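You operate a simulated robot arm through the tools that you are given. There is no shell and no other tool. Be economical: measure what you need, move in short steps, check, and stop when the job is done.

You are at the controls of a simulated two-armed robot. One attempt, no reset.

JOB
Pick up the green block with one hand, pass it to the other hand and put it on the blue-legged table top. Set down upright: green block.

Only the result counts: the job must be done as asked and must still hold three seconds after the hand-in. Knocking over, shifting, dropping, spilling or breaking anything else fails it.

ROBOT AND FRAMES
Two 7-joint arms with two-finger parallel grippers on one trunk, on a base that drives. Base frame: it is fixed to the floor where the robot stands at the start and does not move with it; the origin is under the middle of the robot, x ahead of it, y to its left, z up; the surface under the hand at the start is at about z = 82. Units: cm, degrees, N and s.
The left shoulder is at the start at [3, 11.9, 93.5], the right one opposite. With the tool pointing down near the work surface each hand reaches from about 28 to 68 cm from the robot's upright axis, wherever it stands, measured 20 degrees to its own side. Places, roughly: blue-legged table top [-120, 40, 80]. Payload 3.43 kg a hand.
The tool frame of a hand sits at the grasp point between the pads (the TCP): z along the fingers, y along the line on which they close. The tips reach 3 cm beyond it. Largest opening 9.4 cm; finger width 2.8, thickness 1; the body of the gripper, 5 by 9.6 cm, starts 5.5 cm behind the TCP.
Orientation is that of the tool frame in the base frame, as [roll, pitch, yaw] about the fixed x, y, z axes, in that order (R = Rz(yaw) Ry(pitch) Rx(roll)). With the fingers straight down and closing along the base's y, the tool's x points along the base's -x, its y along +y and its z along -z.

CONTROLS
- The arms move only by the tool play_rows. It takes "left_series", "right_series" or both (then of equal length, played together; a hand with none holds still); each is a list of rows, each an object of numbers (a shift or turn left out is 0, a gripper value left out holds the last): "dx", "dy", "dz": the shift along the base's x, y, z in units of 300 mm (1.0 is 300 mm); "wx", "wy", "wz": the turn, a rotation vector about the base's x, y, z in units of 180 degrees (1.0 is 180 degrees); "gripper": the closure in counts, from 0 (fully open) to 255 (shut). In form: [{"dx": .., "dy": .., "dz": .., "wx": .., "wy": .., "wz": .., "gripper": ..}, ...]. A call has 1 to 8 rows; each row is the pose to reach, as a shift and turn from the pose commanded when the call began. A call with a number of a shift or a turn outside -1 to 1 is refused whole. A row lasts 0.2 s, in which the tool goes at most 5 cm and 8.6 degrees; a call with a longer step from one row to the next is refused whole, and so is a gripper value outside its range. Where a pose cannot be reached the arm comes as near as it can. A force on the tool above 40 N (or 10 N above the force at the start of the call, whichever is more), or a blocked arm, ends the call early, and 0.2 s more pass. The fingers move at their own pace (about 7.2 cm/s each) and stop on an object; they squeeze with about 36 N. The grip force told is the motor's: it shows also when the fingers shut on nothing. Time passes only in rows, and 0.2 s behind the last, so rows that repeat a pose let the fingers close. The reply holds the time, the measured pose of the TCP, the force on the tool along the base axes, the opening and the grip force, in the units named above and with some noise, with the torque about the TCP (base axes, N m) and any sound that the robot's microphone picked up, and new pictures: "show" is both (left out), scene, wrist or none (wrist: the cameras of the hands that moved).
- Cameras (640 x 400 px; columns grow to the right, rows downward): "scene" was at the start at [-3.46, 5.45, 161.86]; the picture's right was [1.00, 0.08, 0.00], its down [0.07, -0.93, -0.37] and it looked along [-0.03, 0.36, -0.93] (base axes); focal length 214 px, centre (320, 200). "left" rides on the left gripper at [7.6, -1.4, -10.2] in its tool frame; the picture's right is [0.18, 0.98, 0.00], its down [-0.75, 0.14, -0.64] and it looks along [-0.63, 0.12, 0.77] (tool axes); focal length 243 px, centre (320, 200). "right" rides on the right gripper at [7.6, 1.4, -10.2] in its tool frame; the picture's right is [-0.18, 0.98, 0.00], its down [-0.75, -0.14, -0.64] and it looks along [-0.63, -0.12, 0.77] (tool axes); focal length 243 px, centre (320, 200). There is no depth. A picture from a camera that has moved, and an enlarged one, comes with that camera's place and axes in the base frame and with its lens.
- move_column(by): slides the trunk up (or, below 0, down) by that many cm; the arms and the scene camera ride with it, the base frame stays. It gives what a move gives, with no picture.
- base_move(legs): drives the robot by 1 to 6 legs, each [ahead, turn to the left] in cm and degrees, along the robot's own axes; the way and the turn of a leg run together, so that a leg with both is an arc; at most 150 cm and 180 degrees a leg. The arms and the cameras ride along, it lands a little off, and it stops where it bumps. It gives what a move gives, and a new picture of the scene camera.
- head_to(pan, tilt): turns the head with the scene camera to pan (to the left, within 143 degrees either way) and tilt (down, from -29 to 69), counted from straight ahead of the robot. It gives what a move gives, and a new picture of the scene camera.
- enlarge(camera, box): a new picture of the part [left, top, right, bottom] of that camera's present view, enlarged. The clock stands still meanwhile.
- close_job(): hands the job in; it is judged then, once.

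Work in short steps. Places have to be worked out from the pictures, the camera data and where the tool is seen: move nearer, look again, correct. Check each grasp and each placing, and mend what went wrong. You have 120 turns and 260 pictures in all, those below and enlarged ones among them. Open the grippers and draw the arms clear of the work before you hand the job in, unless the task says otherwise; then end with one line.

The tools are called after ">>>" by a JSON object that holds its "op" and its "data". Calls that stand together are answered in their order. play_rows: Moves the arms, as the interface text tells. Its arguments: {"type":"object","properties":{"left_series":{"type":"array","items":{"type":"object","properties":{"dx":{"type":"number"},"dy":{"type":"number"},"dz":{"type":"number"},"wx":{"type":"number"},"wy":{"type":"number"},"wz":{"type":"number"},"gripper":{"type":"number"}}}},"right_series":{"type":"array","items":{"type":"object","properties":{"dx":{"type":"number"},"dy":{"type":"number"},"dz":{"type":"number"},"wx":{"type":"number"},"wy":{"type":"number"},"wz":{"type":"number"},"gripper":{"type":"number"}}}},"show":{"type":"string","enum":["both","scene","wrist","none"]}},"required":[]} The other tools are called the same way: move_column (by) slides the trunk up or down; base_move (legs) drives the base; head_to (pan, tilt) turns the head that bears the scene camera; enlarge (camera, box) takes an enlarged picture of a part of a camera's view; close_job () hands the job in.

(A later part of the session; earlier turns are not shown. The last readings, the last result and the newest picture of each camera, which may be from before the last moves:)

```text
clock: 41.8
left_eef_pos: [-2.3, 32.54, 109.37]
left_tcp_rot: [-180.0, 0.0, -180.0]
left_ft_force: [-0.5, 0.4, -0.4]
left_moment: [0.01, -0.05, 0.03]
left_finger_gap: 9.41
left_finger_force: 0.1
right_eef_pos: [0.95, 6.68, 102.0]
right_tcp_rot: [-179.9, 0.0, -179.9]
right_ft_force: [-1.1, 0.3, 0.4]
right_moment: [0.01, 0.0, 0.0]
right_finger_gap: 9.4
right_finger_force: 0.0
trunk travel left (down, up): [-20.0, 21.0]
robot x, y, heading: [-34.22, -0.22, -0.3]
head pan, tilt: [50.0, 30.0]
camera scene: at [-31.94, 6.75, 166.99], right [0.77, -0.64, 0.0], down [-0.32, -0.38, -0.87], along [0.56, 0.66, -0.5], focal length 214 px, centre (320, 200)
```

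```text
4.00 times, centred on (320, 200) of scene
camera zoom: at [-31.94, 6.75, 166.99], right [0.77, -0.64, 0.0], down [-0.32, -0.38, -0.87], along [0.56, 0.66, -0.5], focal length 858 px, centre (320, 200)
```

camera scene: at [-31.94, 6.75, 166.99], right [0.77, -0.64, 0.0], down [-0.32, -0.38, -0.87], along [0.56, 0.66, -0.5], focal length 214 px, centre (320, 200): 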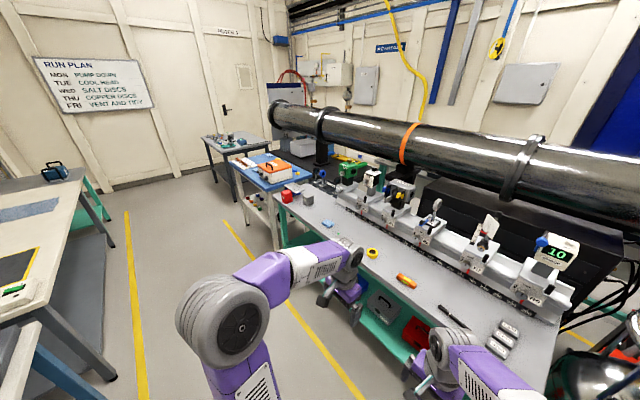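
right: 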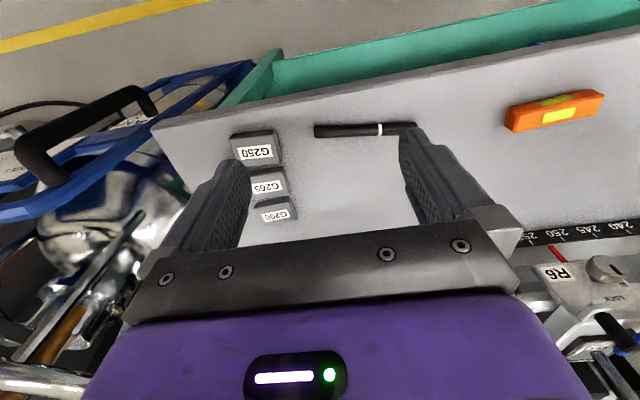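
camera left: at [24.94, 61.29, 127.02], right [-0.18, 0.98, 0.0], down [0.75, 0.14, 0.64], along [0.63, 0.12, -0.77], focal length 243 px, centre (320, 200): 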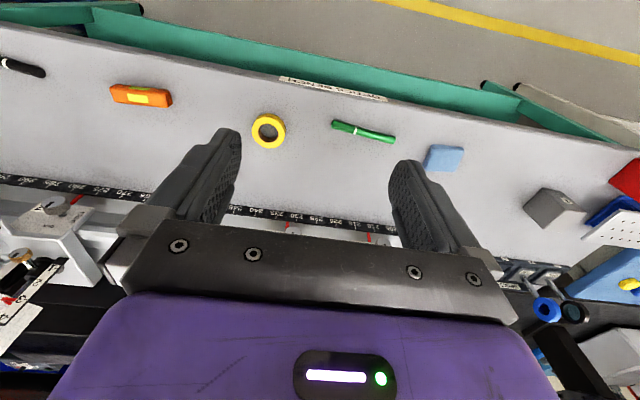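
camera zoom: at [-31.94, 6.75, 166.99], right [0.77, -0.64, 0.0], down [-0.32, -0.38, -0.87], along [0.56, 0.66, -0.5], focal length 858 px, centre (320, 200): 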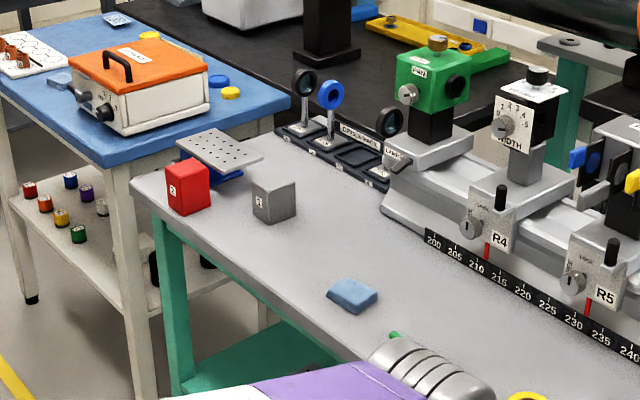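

A grey block "1" and red block "2" suggest a green "3" somewhere. I'll zoom on the green bar on the black table and elsewhere.

>>> {"op": "enlarge", "data": {"camera": "scene", "box": [310, 140, 400, 196]}}

>>> {"op": "head_to", "data": {"pan": 0, "tilt": 40}}

>>> {"op": "enlarge", "data": {"camera": "scene", "box": [180, 100, 340, 200]}}

>>> {"op": "enlarge", "data": {"camera": "scene", "box": [340, 100, 500, 200]}}

>>> {"op": "enlarge", "data": {"camera": "scene", "box": [20, 100, 180, 200]}}

```text
7.11 times, centred on (355, 168) of scene
camera zoom: at [-31.94, 6.75, 166.99], right [0.77, -0.64, 0.0], down [-0.32, -0.38, -0.87], along [0.56, 0.66, -0.5], focal length 1525 px, centre (71, 428)
```

zoom: 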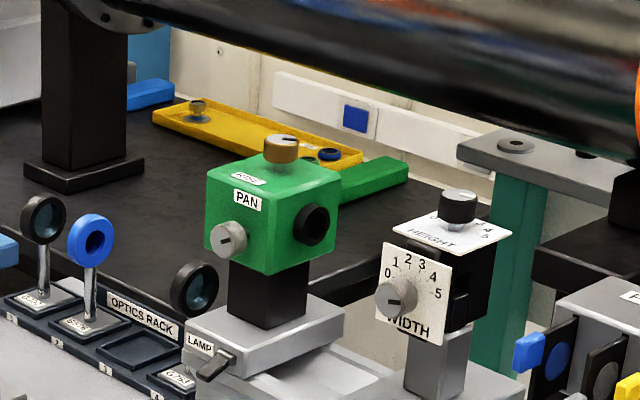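

```text
clock: 43.0
left_eef_pos: [-2.32, 32.71, 109.37]
left_tcp_rot: [-179.9, -0.1, -179.9]
left_ft_force: [-0.5, -0.5, -0.7]
left_moment: [-0.01, 0.02, -0.01]
left_finger_gap: 9.41
left_finger_force: 0.0
right_eef_pos: [0.92, 6.67, 102.11]
right_tcp_rot: [-180.0, 0.1, -179.9]
right_ft_force: [-0.5, 0.4, -0.6]
right_moment: [0.0, 0.0, 0.01]
right_finger_gap: 9.41
right_finger_force: 0.1
trunk travel left (down, up): [-20.0, 21.0]
robot x, y, heading: [-34.63, -0.14, -0.0]
head pan, tilt: [0.0, 40.0]
camera scene: at [-29.24, -0.16, 165.45], right [0.0, -1.0, 0.0], down [-0.64, 0.0, -0.77], along [0.77, 0.0, -0.64], focal length 214 px, centre (320, 200)
```

scene: 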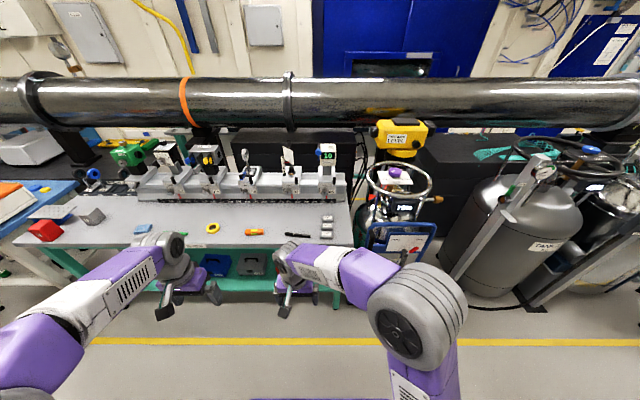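

```text
4.00 times, centred on (260, 150) of scene
camera zoom: at [-29.24, -0.16, 165.45], right [0.0, -1.0, 0.0], down [-0.64, 0.0, -0.77], along [0.77, 0.0, -0.64], focal length 858 px, centre (560, 400)
```

zoom: 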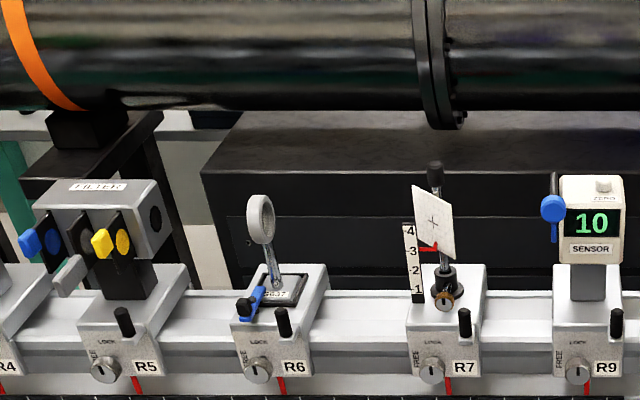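

```text
4.00 times, centred on (420, 150) of scene
camera zoom: at [-29.24, -0.16, 165.45], right [0.0, -1.0, 0.0], down [-0.64, 0.0, -0.77], along [0.77, 0.0, -0.64], focal length 858 px, centre (-80, 400)
```

zoom: 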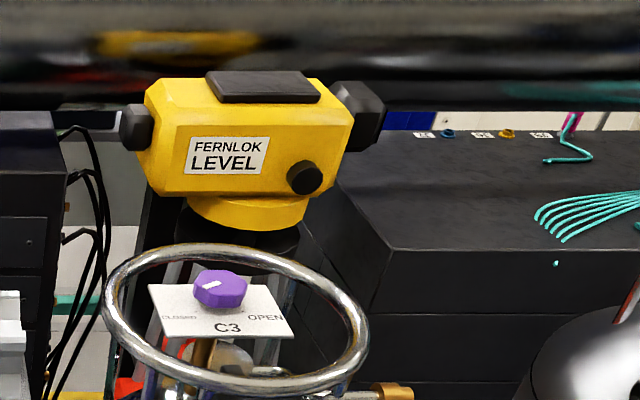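

```text
4.00 times, centred on (100, 150) of scene
camera zoom: at [-29.24, -0.16, 165.45], right [0.0, -1.0, 0.0], down [-0.64, 0.0, -0.77], along [0.77, 0.0, -0.64], focal length 858 px, centre (1200, 400)
```

zoom: 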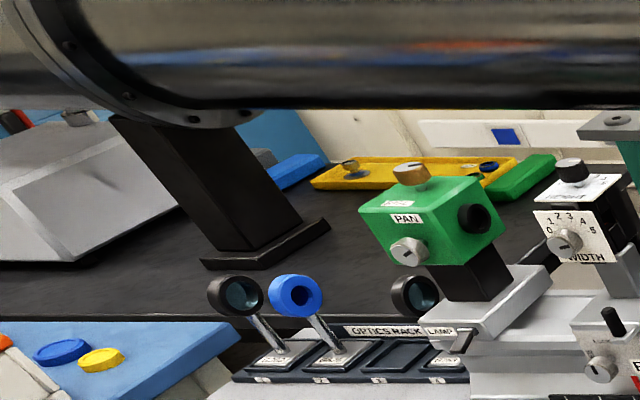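

Now strong zooms toward the far right side of the room.

>>> {"op": "head_to", "data": {"pan": -85, "tilt": 25}}

>>> {"op": "enlarge", "data": {"camera": "scene", "box": [120, 110, 280, 210]}}

>>> {"op": "enlarge", "data": {"camera": "scene", "box": [240, 80, 340, 142]}}

>>> {"op": "enlarge", "data": {"camera": "scene", "box": [330, 80, 490, 180]}}

```text
clock: 44.6
left_eef_pos: [-2.43, 32.65, 109.44]
left_tcp_rot: [-180.0, 0.0, -179.9]
left_ft_force: [0.5, 0.0, 0.1]
left_moment: [-0.01, -0.02, 0.01]
left_finger_gap: 9.38
left_finger_force: 0.1
right_eef_pos: [1.0, 6.64, 101.95]
right_tcp_rot: [-180.0, 0.0, -179.9]
right_ft_force: [-0.1, 0.3, -0.1]
right_moment: [-0.03, -0.01, -0.02]
right_finger_gap: 9.39
right_finger_force: 0.1
trunk travel left (down, up): [-20.0, 21.0]
robot x, y, heading: [-34.63, -0.09, -0.1]
head pan, tilt: [-85.0, 25.0]
camera scene: at [-36.92, -9.36, 167.78], right [-1.0, -0.09, 0.0], down [-0.04, 0.42, -0.91], along [0.08, -0.9, -0.42], focal length 214 px, centre (320, 200)
```

scene: 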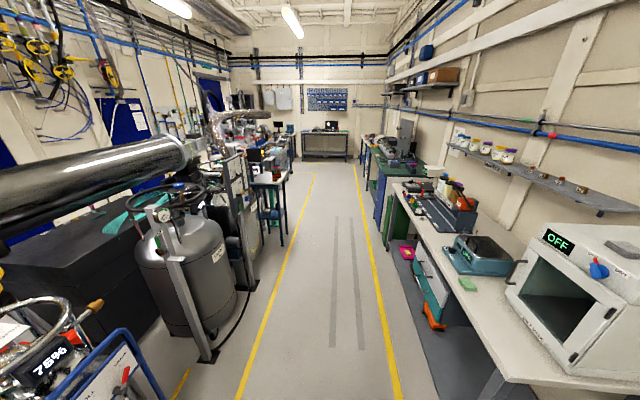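

```text
4.00 times, centred on (200, 160) of scene
camera zoom: at [-36.92, -9.36, 167.78], right [-1.0, -0.09, 0.0], down [-0.04, 0.42, -0.91], along [0.08, -0.9, -0.42], focal length 858 px, centre (800, 360)
```

zoom: 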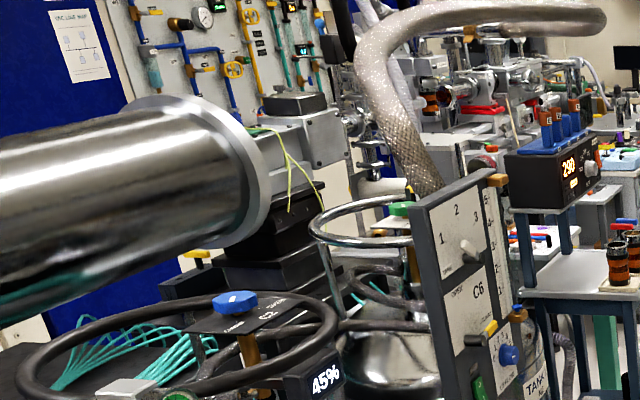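

```text
6.40 times, centred on (290, 111) of scene
camera zoom: at [-36.92, -9.36, 167.78], right [-1.0, -0.09, 0.0], down [-0.04, 0.42, -0.91], along [0.08, -0.9, -0.42], focal length 1373 px, centre (512, 770)
```

zoom: 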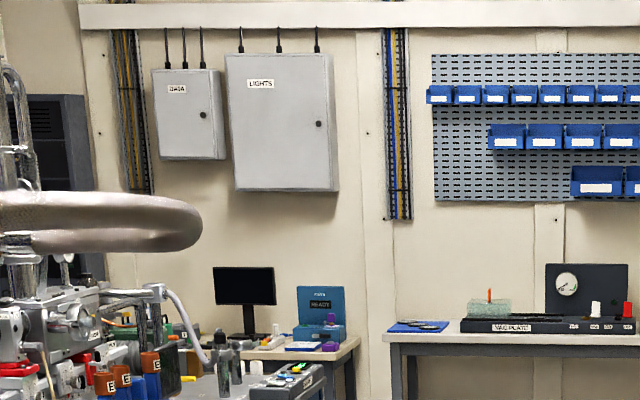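

```text
4.00 times, centred on (410, 130) of scene
camera zoom: at [-36.92, -9.36, 167.78], right [-1.0, -0.09, 0.0], down [-0.04, 0.42, -0.91], along [0.08, -0.9, -0.42], focal length 858 px, centre (-40, 480)
```

zoom: 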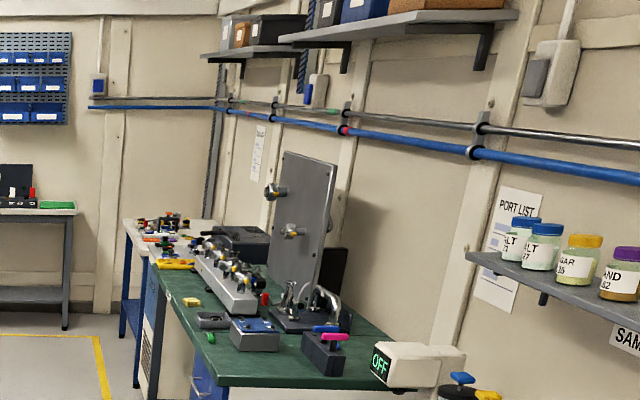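

Check the table at the far left end too.

>>> {"op": "head_to", "data": {"pan": 75, "tilt": 25}}

>>> {"op": "enlarge", "data": {"camera": "scene", "box": [300, 110, 430, 191]}}

>>> {"op": "enlarge", "data": {"camera": "scene", "box": [340, 140, 580, 290]}}

```text
clock: 47.1
left_eef_pos: [-2.31, 32.61, 109.31]
left_tcp_rot: [-180.0, 0.0, -179.9]
left_ft_force: [-0.6, -0.4, 0.6]
left_moment: [-0.01, 0.0, -0.02]
left_finger_gap: 9.39
left_finger_force: 0.1
right_eef_pos: [1.0, 6.76, 102.03]
right_tcp_rot: [-180.0, 0.0, -179.9]
right_ft_force: [-0.4, 0.4, -0.3]
right_moment: [-0.01, -0.04, -0.02]
right_finger_gap: 9.42
right_finger_force: 0.0
trunk travel left (down, up): [-20.0, 21.0]
robot x, y, heading: [-34.74, -0.33, 0.1]
head pan, tilt: [75.0, 25.0]
camera scene: at [-35.37, 8.72, 167.78], right [0.97, -0.26, 0.0], down [-0.11, -0.41, -0.91], along [0.23, 0.88, -0.42], focal length 214 px, centre (320, 200)
```

scene: 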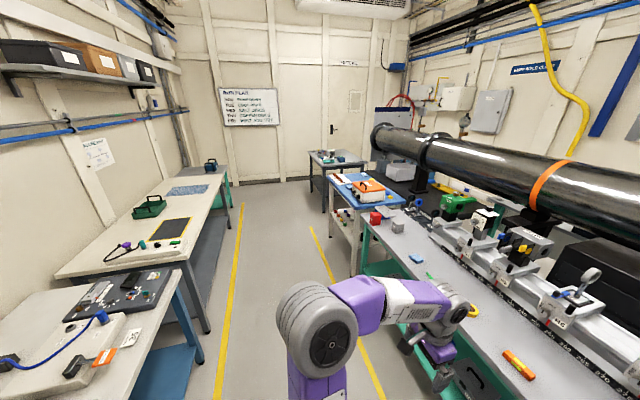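

```text
4.92 times, centred on (365, 150) of scene
camera zoom: at [-35.37, 8.72, 167.78], right [0.97, -0.26, 0.0], down [-0.11, -0.41, -0.91], along [0.23, 0.88, -0.42], focal length 1056 px, centre (98, 444)
```

zoom: 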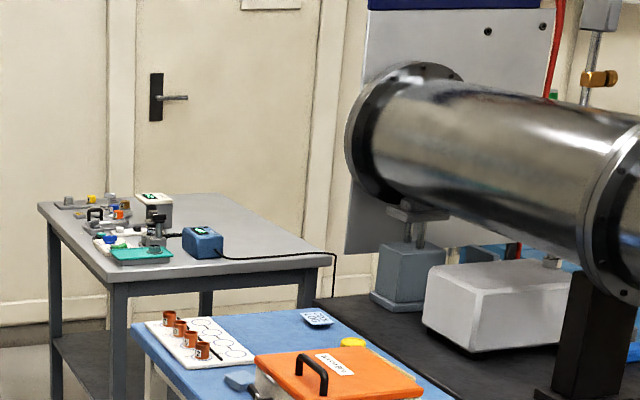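

```text
2.67 times, centred on (460, 215) of scene
camera zoom: at [-35.37, 8.72, 167.78], right [0.97, -0.26, 0.0], down [-0.11, -0.41, -0.91], along [0.23, 0.88, -0.42], focal length 572 px, centre (-53, 160)
```

zoom: 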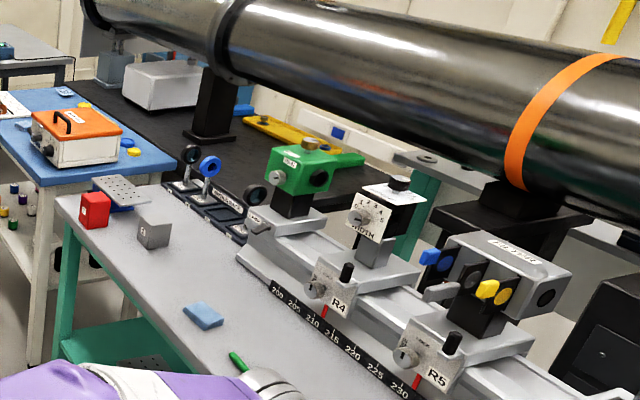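

The plate near the red block may hide something. I'll turn left, drive up the aisle, and look there from another side.

>>> {"op": "base_move", "data": {"legs": [[0, 90], [90, 0]]}}

>>> {"op": "head_to", "data": {"pan": -70, "tilt": 35}}

>>> {"op": "enlarge", "data": {"camera": "scene", "box": [200, 150, 440, 300]}}

```text
clock: 55.6
left_eef_pos: [-65.58, 123.66, 109.29]
left_tcp_rot: [-180.0, -0.1, -90.9]
left_ft_force: [0.1, 0.1, -0.3]
left_moment: [-0.02, 0.0, 0.0]
left_finger_gap: 9.41
left_finger_force: 0.1
right_eef_pos: [-39.66, 126.56, 102.02]
right_tcp_rot: [-180.0, 0.1, -90.8]
right_ft_force: [-0.3, 0.5, 0.0]
right_moment: [-0.03, -0.01, -0.02]
right_finger_gap: 9.42
right_finger_force: 0.0
trunk travel left (down, up): [-20.0, 21.0]
robot x, y, heading: [-33.52, 90.79, 89.3]
head pan, tilt: [75.0, 25.0]
camera scene: at [-42.39, 90.15, 167.78], right [0.27, 0.96, 0.0], down [0.41, -0.12, -0.91], along [-0.87, 0.25, -0.42], focal length 214 px, centre (320, 200)
```

scene: 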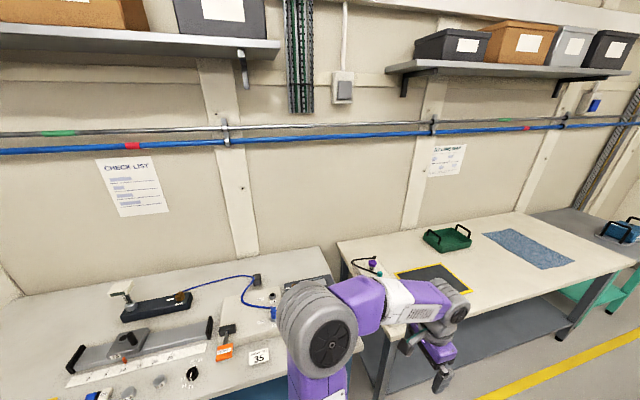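

```text
clock: 57.9
left_eef_pos: [-65.67, 123.5, 109.34]
left_tcp_rot: [-180.0, 0.0, -90.7]
left_ft_force: [0.3, 0.5, 0.0]
left_moment: [-0.03, -0.01, -0.02]
left_finger_gap: 9.41
left_finger_force: 0.1
right_eef_pos: [-39.78, 126.48, 102.04]
right_tcp_rot: [180.0, 0.0, -90.8]
right_ft_force: [-0.2, 0.0, 0.0]
right_moment: [0.02, 0.02, -0.02]
right_finger_gap: 9.39
right_finger_force: 0.1
trunk travel left (down, up): [-20.0, 21.0]
robot x, y, heading: [-33.45, 90.82, 89.3]
head pan, tilt: [-70.0, 35.0]
camera scene: at [-25.21, 90.51, 166.21], right [0.33, -0.94, 0.0], down [-0.54, -0.19, -0.82], along [0.77, 0.27, -0.57], focal length 214 px, centre (320, 200)
```

scene: 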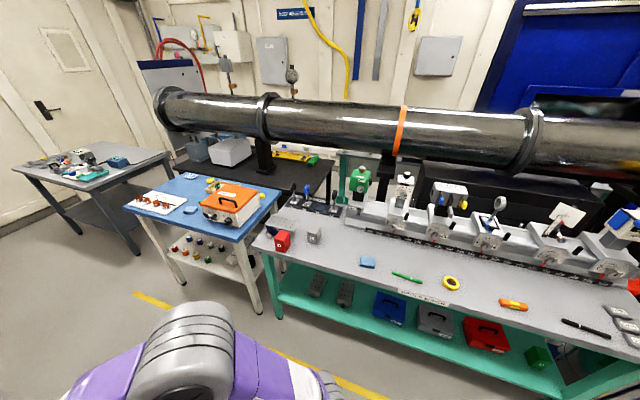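

```text
2.67 times, centred on (320, 225) of scene
camera zoom: at [-25.21, 90.51, 166.21], right [0.33, -0.94, 0.0], down [-0.54, -0.19, -0.82], along [0.77, 0.27, -0.57], focal length 572 px, centre (320, 133)
```

zoom: 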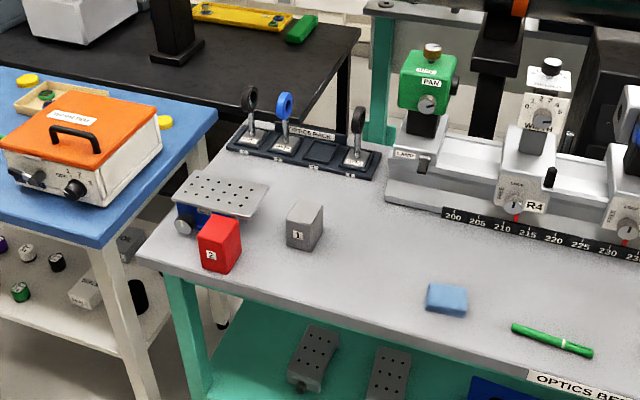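

The green item at the shelf's right end looks more block-like; zoom on it, and on the neighboring table's shelf.

>>> {"op": "enlarge", "data": {"camera": "scene", "box": [460, 300, 620, 400]}}

>>> {"op": "enlarge", "data": {"camera": "scene", "box": [130, 190, 290, 290]}}

>>> {"op": "enlarge", "data": {"camera": "scene", "box": [10, 120, 170, 220]}}

```text
4.00 times, centred on (540, 350) of scene
camera zoom: at [-25.21, 90.51, 166.21], right [0.33, -0.94, 0.0], down [-0.54, -0.19, -0.82], along [0.77, 0.27, -0.57], focal length 858 px, centre (-560, -400)
```

zoom: 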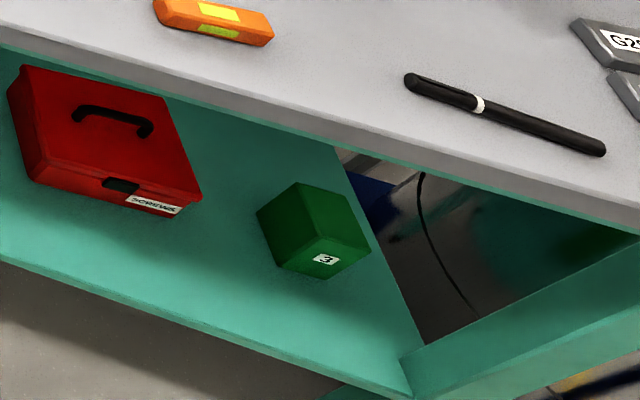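

```text
4.00 times, centred on (210, 240) of scene
camera zoom: at [-25.21, 90.51, 166.21], right [0.33, -0.94, 0.0], down [-0.54, -0.19, -0.82], along [0.77, 0.27, -0.57], focal length 858 px, centre (760, 40)
```

zoom: 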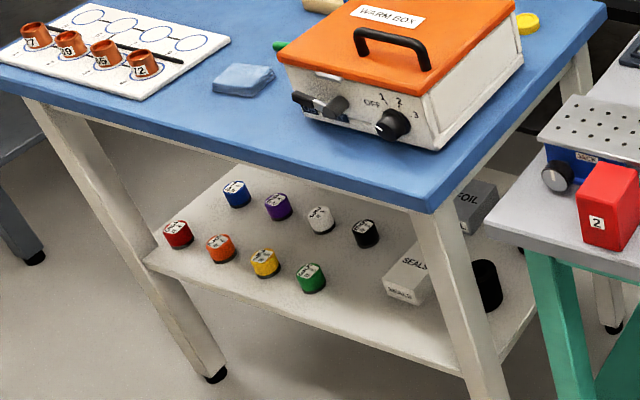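

```text
4.00 times, centred on (90, 170) of scene
camera zoom: at [-25.21, 90.51, 166.21], right [0.33, -0.94, 0.0], down [-0.54, -0.19, -0.82], along [0.77, 0.27, -0.57], focal length 858 px, centre (1240, 320)
```

zoom: 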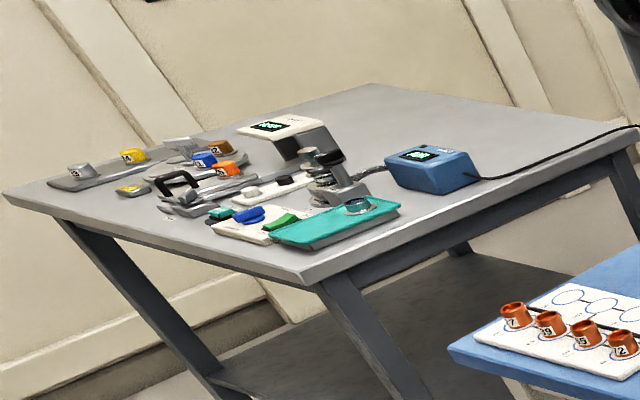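

Found it: a green block numbered 3 sits on the bench's lower shelf, which I triangulate at about [52, 0, 38]. I'll drive back so I face it.

>>> {"op": "base_move", "data": {"legs": [[-78, 0], [0, -89.3]]}}

>>> {"op": "move_column", "data": {"by": -20}}

>>> {"op": "head_to", "data": {"pan": -10, "tilt": 50}}

```text
clock: 65.9
left_eef_pos: [-1.98, 44.94, 109.36]
left_tcp_rot: [-179.9, 0.0, 179.1]
left_ft_force: [-0.3, -1.2, 0.8]
left_moment: [-0.04, 0.0, -0.02]
left_finger_gap: 9.41
left_finger_force: 0.1
right_eef_pos: [0.92, 18.97, 101.96]
right_tcp_rot: [-180.0, 0.0, 179.0]
right_ft_force: [0.1, 0.0, -0.2]
right_moment: [-0.02, 0.01, 0.04]
right_finger_gap: 9.42
right_finger_force: 0.0
trunk travel left (down, up): [-20.0, 21.0]
robot x, y, heading: [-34.92, 12.94, -0.9]
head pan, tilt: [-70.0, 35.0]
camera scene: at [-35.11, 4.41, 166.21], right [-0.95, -0.33, 0.0], down [-0.19, 0.54, -0.82], along [0.27, -0.77, -0.57], focal length 214 px, centre (320, 200)
```

scene: 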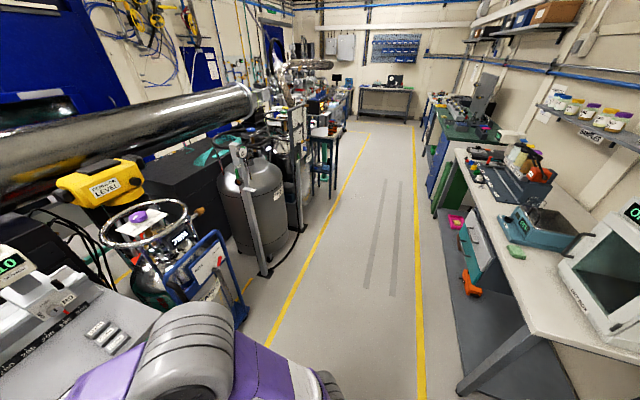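

```text
clock: 68.1
left_eef_pos: [-2.12, 44.91, 89.46]
left_tcp_rot: [-179.9, -0.1, 178.9]
left_ft_force: [0.7, -0.2, -0.3]
left_moment: [0.01, -0.01, 0.0]
left_finger_gap: 9.41
left_finger_force: 0.1
right_eef_pos: [0.83, 19.01, 82.09]
right_tcp_rot: [-179.9, -0.1, 179.0]
right_ft_force: [-0.1, -0.5, 0.1]
right_moment: [0.0, 0.02, -0.01]
right_finger_gap: 9.41
right_finger_force: 0.1
trunk travel left (down, up): [0.0, 41.0]
robot x, y, heading: [-35.33, 12.72, -1.0]
head pan, tilt: [-70.0, 35.0]
```

```text
clock: 69.4
left_eef_pos: [-1.89, 44.98, 89.27]
left_tcp_rot: [-179.9, 0.0, 179.0]
left_ft_force: [0.2, 0.1, 0.5]
left_moment: [-0.01, 0.05, 0.0]
left_finger_gap: 9.4
left_finger_force: 0.0
right_eef_pos: [0.87, 18.95, 81.97]
right_tcp_rot: [-180.0, 0.0, 179.0]
right_ft_force: [0.0, -0.4, 0.4]
right_moment: [-0.01, -0.01, 0.0]
right_finger_gap: 9.39
right_finger_force: 0.0
trunk travel left (down, up): [0.0, 41.0]
robot x, y, heading: [-34.88, 12.94, -0.9]
head pan, tilt: [-10.0, 50.0]
camera scene: at [-30.43, 11.28, 144.04], right [-0.19, -0.98, 0.0], down [-0.75, 0.15, -0.64], along [0.63, -0.12, -0.77], focal length 214 px, centre (320, 200)
```

scene: 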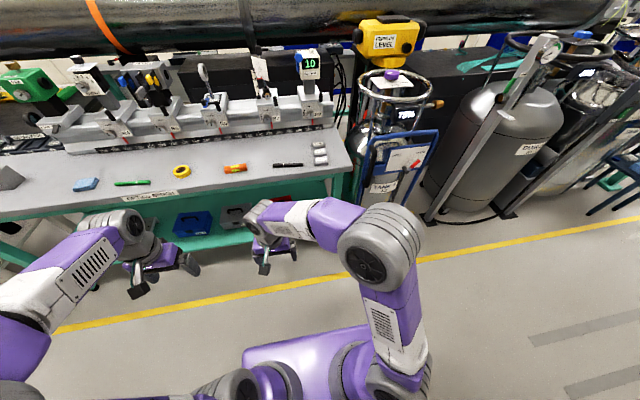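

I want the right hand's camera on top when reaching in low, so I'll test rolling the right tool half a turn in free space.

>>> {"op": "play_rows", "data": {"right_series": [{"wz": 0.047, "dy": -0.07}, {"wz": 0.094, "dy": -0.14}, {"wz": 0.141, "dy": -0.21}, {"wz": 0.188, "dy": -0.28}, {"wz": 0.235, "dy": -0.35}, {"wz": 0.282, "dy": -0.42}, {"wz": 0.329, "dy": -0.5}, {"wz": 0.376, "dy": -0.5}], "show": "none"}}

>>> {"op": "play_rows", "data": {"right_series": [{"wz": 0.047}, {"wz": 0.094}, {"wz": 0.141}, {"wz": 0.188}, {"wz": 0.235}, {"wz": 0.282}, {"wz": 0.329}, {"wz": 0.376}], "show": "none"}}

>>> {"op": "play_rows", "data": {"right_series": [{"wz": 0.047}, {"wz": 0.094}, {"wz": 0.141}, {"wz": 0.188}, {"wz": 0.235}, {"wz": 0.248}, {"wz": 0.248}]}}

```text
clock: 71.2
left_eef_pos: [-1.88, 45.09, 89.41]
left_tcp_rot: [-180.0, 0.0, 179.1]
left_ft_force: [1.4, 0.6, -0.3]
left_moment: [0.03, 0.0, 0.02]
left_finger_gap: 9.39
left_finger_force: 0.0
right_eef_pos: [0.89, 3.91, 82.07]
right_tcp_rot: [-180.0, 0.0, -113.1]
right_ft_force: [-0.5, 1.1, -0.5]
right_moment: [0.01, 0.0, -0.02]
right_finger_gap: 9.43
right_finger_force: 0.1
trunk travel left (down, up): [0.0, 41.0]
robot x, y, heading: [-34.8, 13.05, -0.6]
head pan, tilt: [-10.0, 50.0]
```

```text
clock: 73.0
left_eef_pos: [-2.0, 45.02, 89.29]
left_tcp_rot: [180.0, 0.0, 179.0]
left_ft_force: [-0.1, -0.1, -0.5]
left_moment: [0.02, -0.02, -0.01]
left_finger_gap: 9.39
left_finger_force: 0.0
right_eef_pos: [0.82, 4.06, 82.02]
right_tcp_rot: [-180.0, 0.0, -45.5]
right_ft_force: [-0.1, 0.4, 0.1]
right_moment: [-0.03, 0.0, 0.0]
right_finger_gap: 9.41
right_finger_force: 0.0
trunk travel left (down, up): [0.0, 41.0]
robot x, y, heading: [-34.57, 12.65, -0.8]
head pan, tilt: [-10.0, 50.0]
```

```text
clock: 74.6
left_eef_pos: [-1.98, 44.91, 89.38]
left_tcp_rot: [180.0, 0.0, 179.0]
left_ft_force: [0.6, 0.0, -0.6]
left_moment: [0.01, 0.04, -0.01]
left_finger_gap: 9.4
left_finger_force: 0.1
right_eef_pos: [0.94, 4.03, 81.94]
right_tcp_rot: [180.0, -0.1, -0.9]
right_ft_force: [0.5, -0.1, -0.6]
right_moment: [0.0, 0.02, -0.01]
right_finger_gap: 9.39
right_finger_force: 0.0
trunk travel left (down, up): [0.0, 41.0]
robot x, y, heading: [-34.87, 12.9, -0.9]
head pan, tilt: [-10.0, 50.0]
camera scene: at [-30.43, 11.29, 144.03], right [-0.19, -0.98, 0.0], down [-0.75, 0.15, -0.64], along [0.63, -0.12, -0.77], focal length 214 px, centre (320, 200)
camera right: at [8.47, 2.37, 92.22], right [-0.2, -0.98, 0.0], down [-0.75, 0.15, 0.64], along [-0.63, 0.13, -0.77], focal length 243 px, centre (320, 200)
```

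scene: 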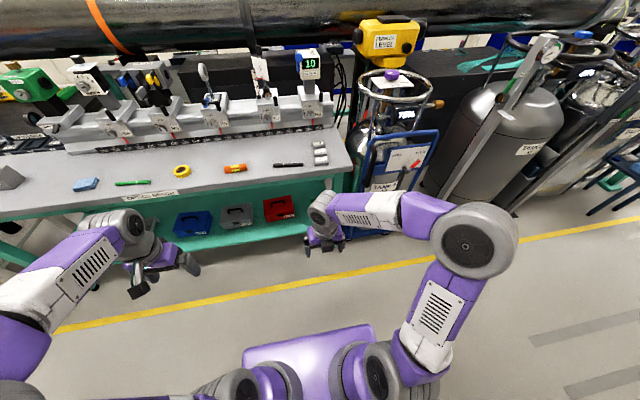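
right: 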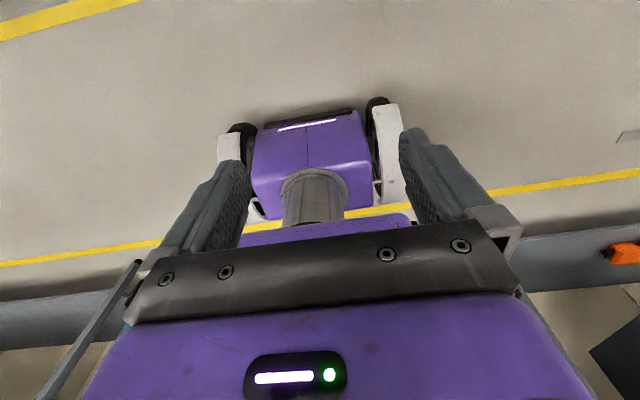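

The half turn works. Now I'll pitch the right tool to point forward (camera on top), moving slightly ahead and lower.

>>> {"op": "play_rows", "data": {"right_series": [{"wy": -0.047, "dx": 0.06}, {"wy": -0.094, "dx": 0.12}, {"wy": -0.141, "dx": 0.18}, {"wy": -0.188, "dx": 0.24}, {"wy": -0.235, "dx": 0.3}, {"wy": -0.282, "dx": 0.36}, {"wy": -0.329, "dx": 0.42}, {"wy": -0.376, "dx": 0.45}], "show": "none"}}

>>> {"op": "play_rows", "data": {"right_series": [{"wy": -0.047, "dz": -0.1}, {"wy": -0.094, "dz": -0.2}, {"wy": -0.124, "dz": -0.3}, {"wy": -0.124, "dz": -0.4}, {"wy": -0.124, "dz": -0.5}, {"wy": -0.124, "dz": -0.6}, {"wy": -0.124, "dz": -0.6}]}}

```text
clock: 76.4
left_eef_pos: [-1.97, 45.04, 89.35]
left_tcp_rot: [179.9, 0.0, 179.1]
left_ft_force: [0.8, 0.2, 0.4]
left_moment: [0.02, 0.03, 0.02]
left_finger_gap: 9.38
left_finger_force: 0.0
right_eef_pos: [14.4, 3.93, 81.98]
right_tcp_rot: [-177.6, -67.8, -2.7]
right_ft_force: [0.3, -0.9, -0.5]
right_moment: [0.01, 0.0, 0.02]
right_finger_gap: 9.38
right_finger_force: 0.0
trunk travel left (down, up): [0.0, 41.0]
robot x, y, heading: [-35.01, 13.28, -1.1]
head pan, tilt: [-10.0, 50.0]
```

```text
clock: 78.0
left_eef_pos: [-1.99, 45.0, 89.37]
left_tcp_rot: [179.9, 0.1, 179.0]
left_ft_force: [0.5, 0.5, 0.0]
left_moment: [0.03, -0.01, -0.01]
left_finger_gap: 9.38
left_finger_force: 0.0
right_eef_pos: [14.37, 4.08, 64.03]
right_tcp_rot: [-87.5, -89.0, -92.5]
right_ft_force: [-0.1, 1.1, -0.1]
right_moment: [0.02, -0.02, -0.03]
right_finger_gap: 9.42
right_finger_force: 0.1
trunk travel left (down, up): [0.0, 41.0]
robot x, y, heading: [-34.93, 12.68, -0.8]
head pan, tilt: [-10.0, 50.0]
camera scene: at [-30.43, 11.29, 144.04], right [-0.19, -0.98, 0.0], down [-0.75, 0.15, -0.64], along [0.63, -0.12, -0.77], focal length 214 px, centre (320, 200)
camera right: at [4.11, 2.37, 71.6], right [0.0, -0.98, -0.2], down [-0.64, 0.15, -0.75], along [0.77, 0.13, -0.63], focal length 243 px, centre (320, 200)
```

scene: 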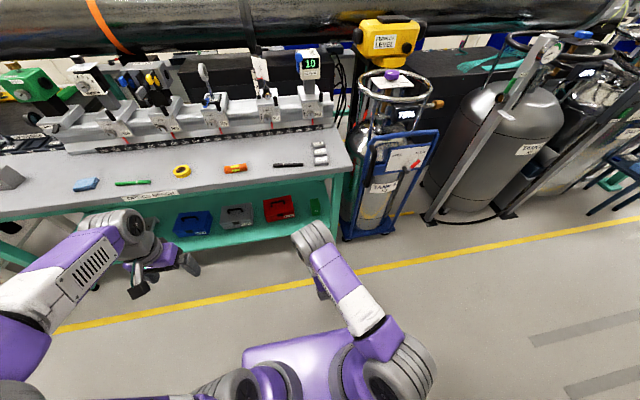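
right: 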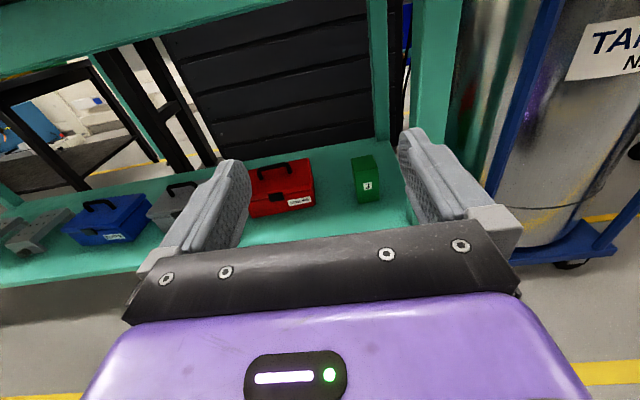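

Clear view of the block under the bench. I'll enlarge it for measurement.

>>> {"op": "enlarge", "data": {"camera": "right", "box": [330, 140, 410, 220]}}

```text
5.00 times, centred on (370, 180) of right
camera zoom: at [4.11, 2.37, 71.6], right [0.0, -0.98, -0.2], down [-0.64, 0.15, -0.75], along [0.77, 0.13, -0.63], focal length 1213 px, centre (70, 300)
```

zoom: 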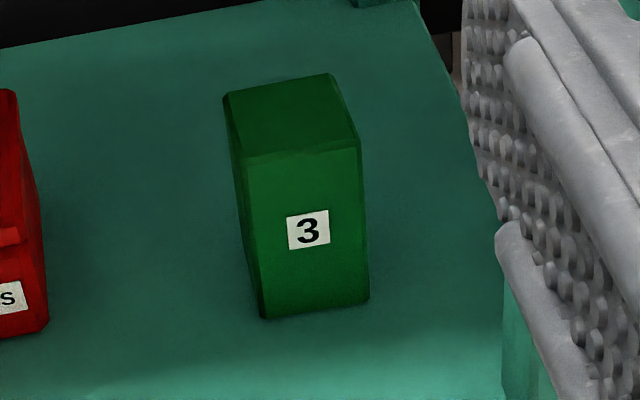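

The block is upright, about 5×5×9.5 cm, centred near [51, -1.5, 37]. I'll lower the right hand to z≈50 and align y, raise the left hand, then drive ahead.

>>> {"op": "play_rows", "data": {"left_series": [{"dz": 0.1}, {"dz": 0.2}, {"dz": 0.3}, {"dz": 0.4}, {"dz": 0.5}, {"dz": 0.5}], "right_series": [{"dz": -0.1, "dy": -0.04}, {"dz": -0.2, "dy": -0.08}, {"dz": -0.3, "dy": -0.12}, {"dz": -0.4, "dy": -0.16}, {"dz": -0.47, "dy": -0.183}, {"dz": -0.47, "dy": -0.183}], "show": "none"}}

>>> {"op": "base_move", "data": {"legs": [[18, 0]]}}

>>> {"op": "play_rows", "data": {"right_series": [{"dz": 0}], "show": "wrist"}}

```text
clock: 79.4
left_eef_pos: [-2.14, 45.0, 104.52]
left_tcp_rot: [-179.9, -0.1, 179.0]
left_ft_force: [0.0, -0.2, 0.4]
left_moment: [-0.04, 0.01, 0.0]
left_finger_gap: 9.43
left_finger_force: 0.1
right_eef_pos: [14.34, -1.74, 49.91]
right_tcp_rot: [-90.6, -89.1, -89.5]
right_ft_force: [-0.1, 0.3, -0.4]
right_moment: [0.01, 0.0, 0.0]
right_finger_gap: 9.4
right_finger_force: 0.0
trunk travel left (down, up): [0.0, 41.0]
robot x, y, heading: [-35.24, 12.58, -1.3]
head pan, tilt: [-10.0, 50.0]
```

```text
clock: 80.9
left_eef_pos: [15.87, 44.71, 104.37]
left_tcp_rot: [180.0, 0.0, 179.1]
left_ft_force: [0.0, -0.1, 0.1]
left_moment: [-0.01, 0.03, 0.01]
left_finger_gap: 9.39
left_finger_force: 0.2
right_eef_pos: [32.38, -1.83, 49.85]
right_tcp_rot: [-91.8, -89.1, -88.3]
right_ft_force: [0.2, -1.3, 1.0]
right_moment: [-0.03, -0.01, 0.0]
right_finger_gap: 9.39
right_finger_force: 0.1
trunk travel left (down, up): [0.0, 41.0]
robot x, y, heading: [-16.78, 12.58, -1.0]
head pan, tilt: [-10.0, 50.0]
camera scene: at [-12.36, 10.98, 144.03], right [-0.19, -0.98, 0.0], down [-0.75, 0.15, -0.64], along [0.63, -0.12, -0.77], focal length 214 px, centre (320, 200)
```

scene: 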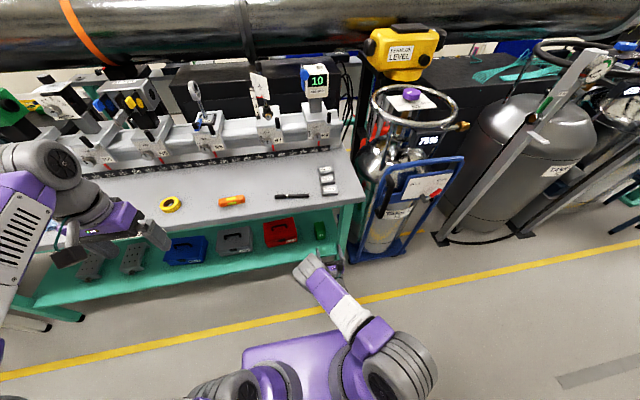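

```text
clock: 81.3
left_eef_pos: [15.99, 44.72, 104.47]
left_tcp_rot: [-180.0, -0.1, 179.0]
left_ft_force: [0.8, 0.0, 0.0]
left_moment: [0.02, 0.0, 0.0]
left_finger_gap: 9.43
left_finger_force: 0.1
right_eef_pos: [32.43, -1.88, 49.91]
right_tcp_rot: [-92.0, -89.0, -88.0]
right_ft_force: [-0.4, 0.6, 1.0]
right_moment: [0.02, 0.01, 0.01]
right_finger_gap: 9.39
right_finger_force: 0.0
trunk travel left (down, up): [0.0, 41.0]
robot x, y, heading: [-16.57, 12.71, -1.0]
head pan, tilt: [-10.0, 50.0]
camera right: at [22.17, -3.49, 57.44], right [0.0, -0.98, -0.2], down [-0.64, 0.15, -0.75], along [0.77, 0.13, -0.63], focal length 243 px, centre (320, 200)
```

right: 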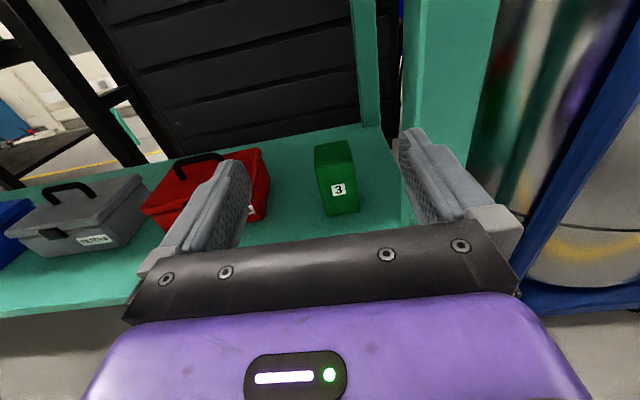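

>>> {"op": "enlarge", "data": {"camera": "right", "box": [285, 120, 385, 220]}}

```text
4.00 times, centred on (335, 170) of right
camera zoom: at [22.17, -3.49, 57.44], right [0.0, -0.98, -0.2], down [-0.64, 0.15, -0.75], along [0.77, 0.13, -0.63], focal length 970 px, centre (260, 320)
```

zoom: 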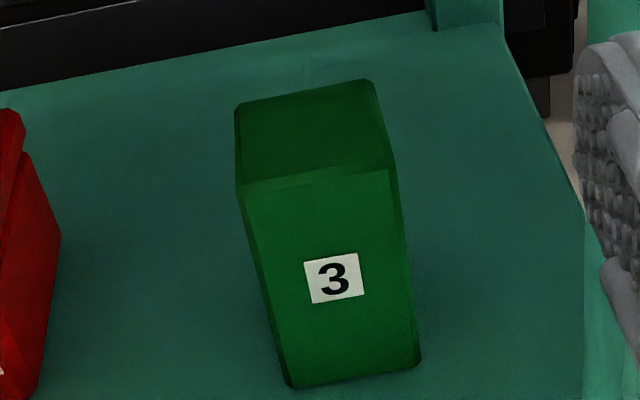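

Refined: block front face at x≈52, centre ≈ [55, -1.7, 34], shelf at z≈29.5. I'll lower the right hand to z≈34.5 with a 4° yaw, then drive 14 cm more.

>>> {"op": "play_rows", "data": {"right_series": [{"dz": -0.12, "wz": 0.006}, {"dz": -0.24, "wz": 0.012}, {"dz": -0.36, "wz": 0.018}, {"dz": -0.48, "wz": 0.024}, {"dz": -0.51, "wz": 0.024}, {"dz": -0.51, "wz": 0.024}], "show": "none"}}

>>> {"op": "base_move", "data": {"legs": [[14, 0]]}}

>>> {"op": "play_rows", "data": {"right_series": [{"dz": 0}], "show": "wrist"}}

```text
clock: 82.7
left_eef_pos: [16.0, 44.7, 104.47]
left_tcp_rot: [179.9, 0.0, 179.0]
left_ft_force: [-0.3, 0.8, -0.6]
left_moment: [0.02, -0.02, 0.0]
left_finger_gap: 9.42
left_finger_force: 0.1
right_eef_pos: [32.73, -1.55, 42.65]
right_tcp_rot: [-94.7, -89.0, -81.0]
right_ft_force: [-0.5, -1.0, 0.3]
right_moment: [-0.02, -0.03, 0.02]
right_finger_gap: 9.39
right_finger_force: 0.1
right hand out of reach, approached as far as the arm can: row 3, 4, 5, 6
trunk travel left (down, up): [0.0, 41.0]
robot x, y, heading: [-17.24, 12.99, -1.0]
head pan, tilt: [-10.0, 50.0]
```

```text
clock: 84.0
left_eef_pos: [29.88, 44.48, 104.42]
left_tcp_rot: [180.0, 0.0, 178.8]
left_ft_force: [0.5, 0.2, 0.0]
left_moment: [0.03, 0.04, 0.01]
left_finger_gap: 9.38
left_finger_force: 0.1
right_eef_pos: [46.58, -1.82, 42.6]
right_tcp_rot: [-97.2, -88.9, -78.6]
right_ft_force: [0.6, 0.4, -0.3]
right_moment: [0.01, 0.02, 0.03]
right_finger_gap: 9.4
right_finger_force: 0.0
trunk travel left (down, up): [0.0, 41.0]
robot x, y, heading: [-3.18, 12.18, -0.9]
head pan, tilt: [-10.0, 50.0]
camera scene: at [1.59, 10.73, 144.03], right [-0.19, -0.98, 0.0], down [-0.75, 0.15, -0.64], along [0.63, -0.12, -0.77], focal length 214 px, centre (320, 200)
```

scene: 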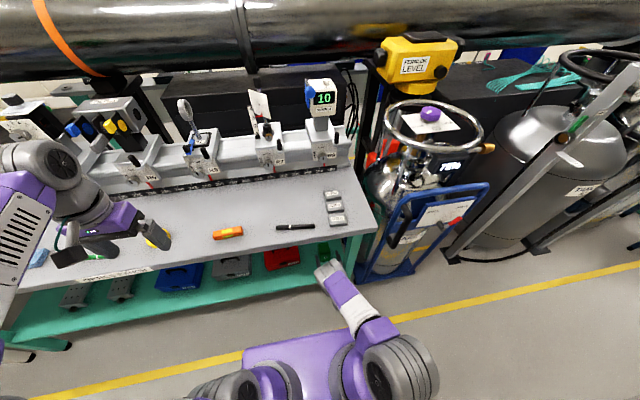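

```text
clock: 84.4
left_eef_pos: [29.9, 44.35, 104.45]
left_tcp_rot: [180.0, 0.0, 178.9]
left_ft_force: [-0.5, 0.6, -0.7]
left_moment: [0.02, 0.0, 0.01]
left_finger_gap: 9.39
left_finger_force: 0.1
right_eef_pos: [46.65, -1.9, 42.65]
right_tcp_rot: [-95.3, -89.0, -80.6]
right_ft_force: [-0.4, -0.1, -0.6]
right_moment: [-0.03, 0.02, -0.02]
right_finger_gap: 9.38
right_finger_force: 0.1
trunk travel left (down, up): [0.0, 41.0]
robot x, y, heading: [-2.86, 12.19, -0.8]
head pan, tilt: [-10.0, 50.0]
camera right: at [36.55, -4.22, 50.25], right [0.07, -0.98, -0.2], down [-0.65, 0.11, -0.75], along [0.75, 0.18, -0.63], focal length 243 px, centre (320, 200)
```

right: 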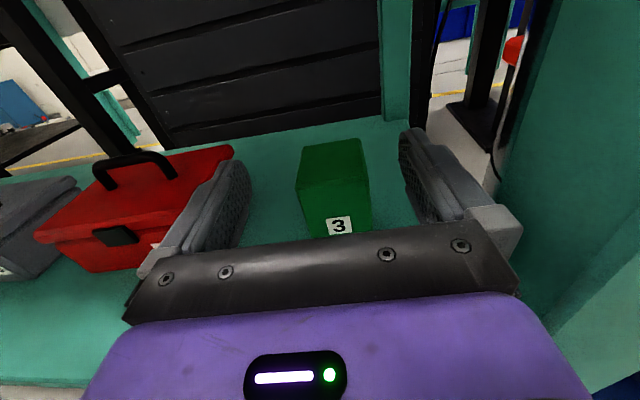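

The arm stopped at z≈42.6, so I need a different arm posture. I'll back the base 14 cm and extend the arm further to see whether it can then go lower.

>>> {"op": "base_move", "data": {"legs": [[-14, 0]]}}

>>> {"op": "play_rows", "data": {"right_series": [{"dx": 0.1}, {"dx": 0.2}, {"dx": 0.3}, {"dx": 0.4}, {"dx": 0.4, "dz": -0.07}, {"dx": 0.4, "dz": -0.14}, {"dx": 0.4, "dz": -0.24}, {"dx": 0.4, "dz": -0.27}], "show": "wrist"}}

```text
clock: 85.8
left_eef_pos: [15.91, 44.69, 104.42]
left_tcp_rot: [-180.0, 0.0, 179.0]
left_ft_force: [-0.3, -0.2, -0.6]
left_moment: [0.03, -0.01, 0.01]
left_finger_gap: 9.4
left_finger_force: 0.0
right_eef_pos: [32.61, -1.65, 42.66]
right_tcp_rot: [-93.9, -88.9, -81.9]
right_ft_force: [-0.1, 0.0, -0.1]
right_moment: [0.01, -0.01, 0.02]
right_finger_gap: 9.41
right_finger_force: 0.0
trunk travel left (down, up): [0.0, 41.0]
robot x, y, heading: [-17.06, 12.51, -1.0]
head pan, tilt: [-10.0, 50.0]
camera scene: at [-12.53, 10.99, 144.04], right [-0.19, -0.98, 0.0], down [-0.75, 0.15, -0.64], along [0.63, -0.12, -0.77], focal length 214 px, centre (320, 200)
```

scene: 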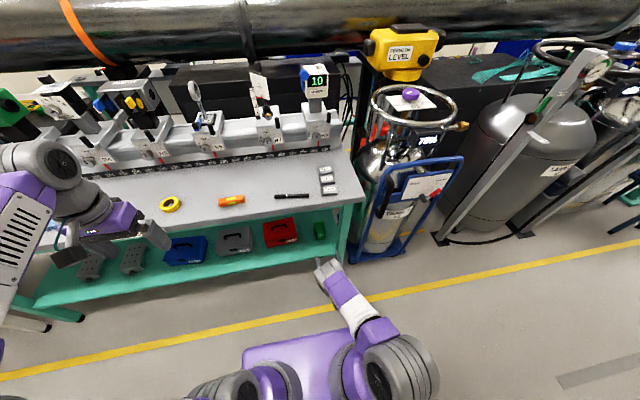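

```text
clock: 87.5
left_eef_pos: [15.9, 44.72, 104.49]
left_tcp_rot: [180.0, 0.0, 179.0]
left_ft_force: [0.6, 0.2, -0.2]
left_moment: [0.0, 0.01, -0.02]
left_finger_gap: 9.39
left_finger_force: 0.1
right_eef_pos: [42.69, -1.52, 43.6]
right_tcp_rot: [-98.6, -89.0, -77.3]
right_ft_force: [-0.2, -0.7, -0.4]
right_moment: [-0.01, 0.0, -0.01]
right_finger_gap: 9.4
right_finger_force: 0.0
right hand out of reach, approached as far as the arm can: row 3, 4, 5, 6, 7, 8
trunk travel left (down, up): [0.0, 41.0]
robot x, y, heading: [-16.78, 12.62, -0.9]
head pan, tilt: [-10.0, 50.0]
camera right: at [32.61, -3.88, 51.14], right [0.07, -0.98, -0.2], down [-0.65, 0.11, -0.75], along [0.75, 0.18, -0.63], focal length 243 px, centre (320, 200)
```

right: 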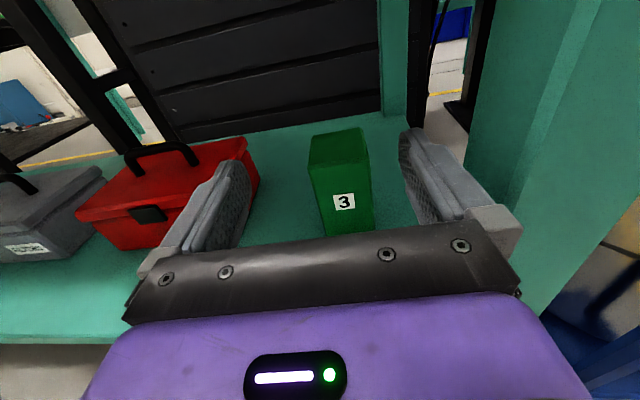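

So low horizontal reach is limited. I'll tilt the tool about 34° downward instead (the wrist stays higher), retracting first.

>>> {"op": "play_rows", "data": {"right_series": [{"dx": -0.1, "wy": 0.047, "dz": 0.05}, {"dx": -0.2, "wy": 0.094, "dz": 0.08}, {"dx": -0.3, "wy": 0.141, "dz": 0.1}, {"dx": -0.36, "wy": 0.188, "dz": 0.1}, {"dx": -0.36, "wy": 0.188, "dz": 0.1}], "show": "none"}}

>>> {"op": "play_rows", "data": {"right_series": [{"dz": 0}], "show": "wrist"}}

```text
clock: 88.8
left_eef_pos: [15.9, 44.73, 104.42]
left_tcp_rot: [179.9, 0.1, 179.1]
left_ft_force: [-0.1, -0.2, 0.2]
left_moment: [-0.04, -0.01, -0.02]
left_finger_gap: 9.41
left_finger_force: 0.1
right_eef_pos: [32.25, -1.14, 46.65]
right_tcp_rot: [-174.5, -59.2, -1.9]
right_ft_force: [0.7, 0.1, 0.4]
right_moment: [-0.02, -0.02, 0.0]
right_finger_gap: 9.39
right_finger_force: 0.1
right hand out of reach, approached as far as the arm can: row 4, 5
trunk travel left (down, up): [0.0, 41.0]
robot x, y, heading: [-16.85, 12.31, -1.1]
head pan, tilt: [-10.0, 50.0]
```

```text
clock: 89.2
left_eef_pos: [15.95, 44.72, 104.42]
left_tcp_rot: [179.9, 0.1, 179.0]
left_ft_force: [1.0, 0.4, 0.6]
left_moment: [-0.03, 0.01, -0.01]
left_finger_gap: 9.38
left_finger_force: 0.0
right_eef_pos: [32.23, -1.25, 46.36]
right_tcp_rot: [-174.3, -59.0, -2.0]
right_ft_force: [0.4, -1.0, 0.3]
right_moment: [0.0, 0.0, 0.0]
right_finger_gap: 9.4
right_finger_force: 0.1
trunk travel left (down, up): [0.0, 41.0]
robot x, y, heading: [-17.25, 12.89, -0.9]
head pan, tilt: [-10.0, 50.0]
camera right: at [27.42, -3.52, 58.11], right [-0.04, -0.98, -0.21], down [-0.94, 0.11, -0.31], along [0.33, 0.18, -0.93], focal length 243 px, centre (320, 200)
```

right: 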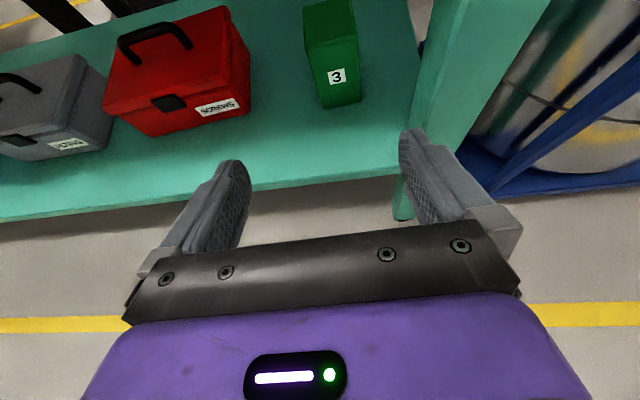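

Test how far down this tilted posture can go here.

>>> {"op": "play_rows", "data": {"right_series": [{"dz": -0.1}, {"dz": -0.2}, {"dz": -0.3}, {"dz": -0.36}, {"dz": -0.36}], "show": "scene"}}

```text
clock: 90.3
left_eef_pos: [15.87, 44.62, 104.44]
left_tcp_rot: [-179.9, 0.0, 179.1]
left_ft_force: [-0.1, -1.1, -0.5]
left_moment: [0.04, -0.02, 0.03]
left_finger_gap: 9.42
left_finger_force: 0.0
right_eef_pos: [32.18, -0.92, 35.86]
right_tcp_rot: [-174.8, -59.2, -2.0]
right_ft_force: [-0.5, 0.8, 0.0]
right_moment: [0.01, 0.0, 0.01]
right_finger_gap: 9.39
right_finger_force: 0.0
right hand out of reach, approached as far as the arm can: row 4, 5
trunk travel left (down, up): [0.0, 41.0]
robot x, y, heading: [-17.33, 12.52, -1.0]
head pan, tilt: [-10.0, 50.0]
camera scene: at [-12.48, 10.99, 144.04], right [-0.19, -0.98, 0.0], down [-0.75, 0.15, -0.64], along [0.63, -0.12, -0.77], focal length 214 px, centre (320, 200)
```

scene: 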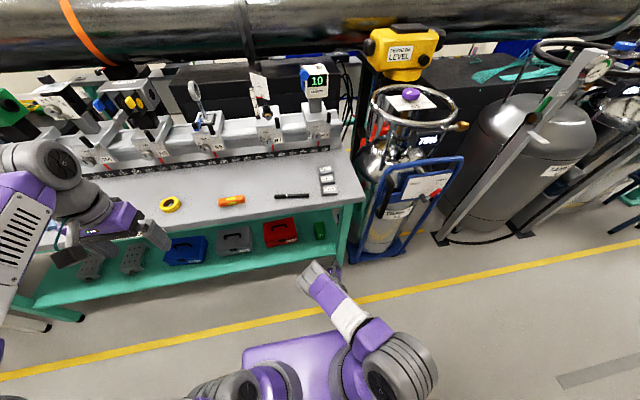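

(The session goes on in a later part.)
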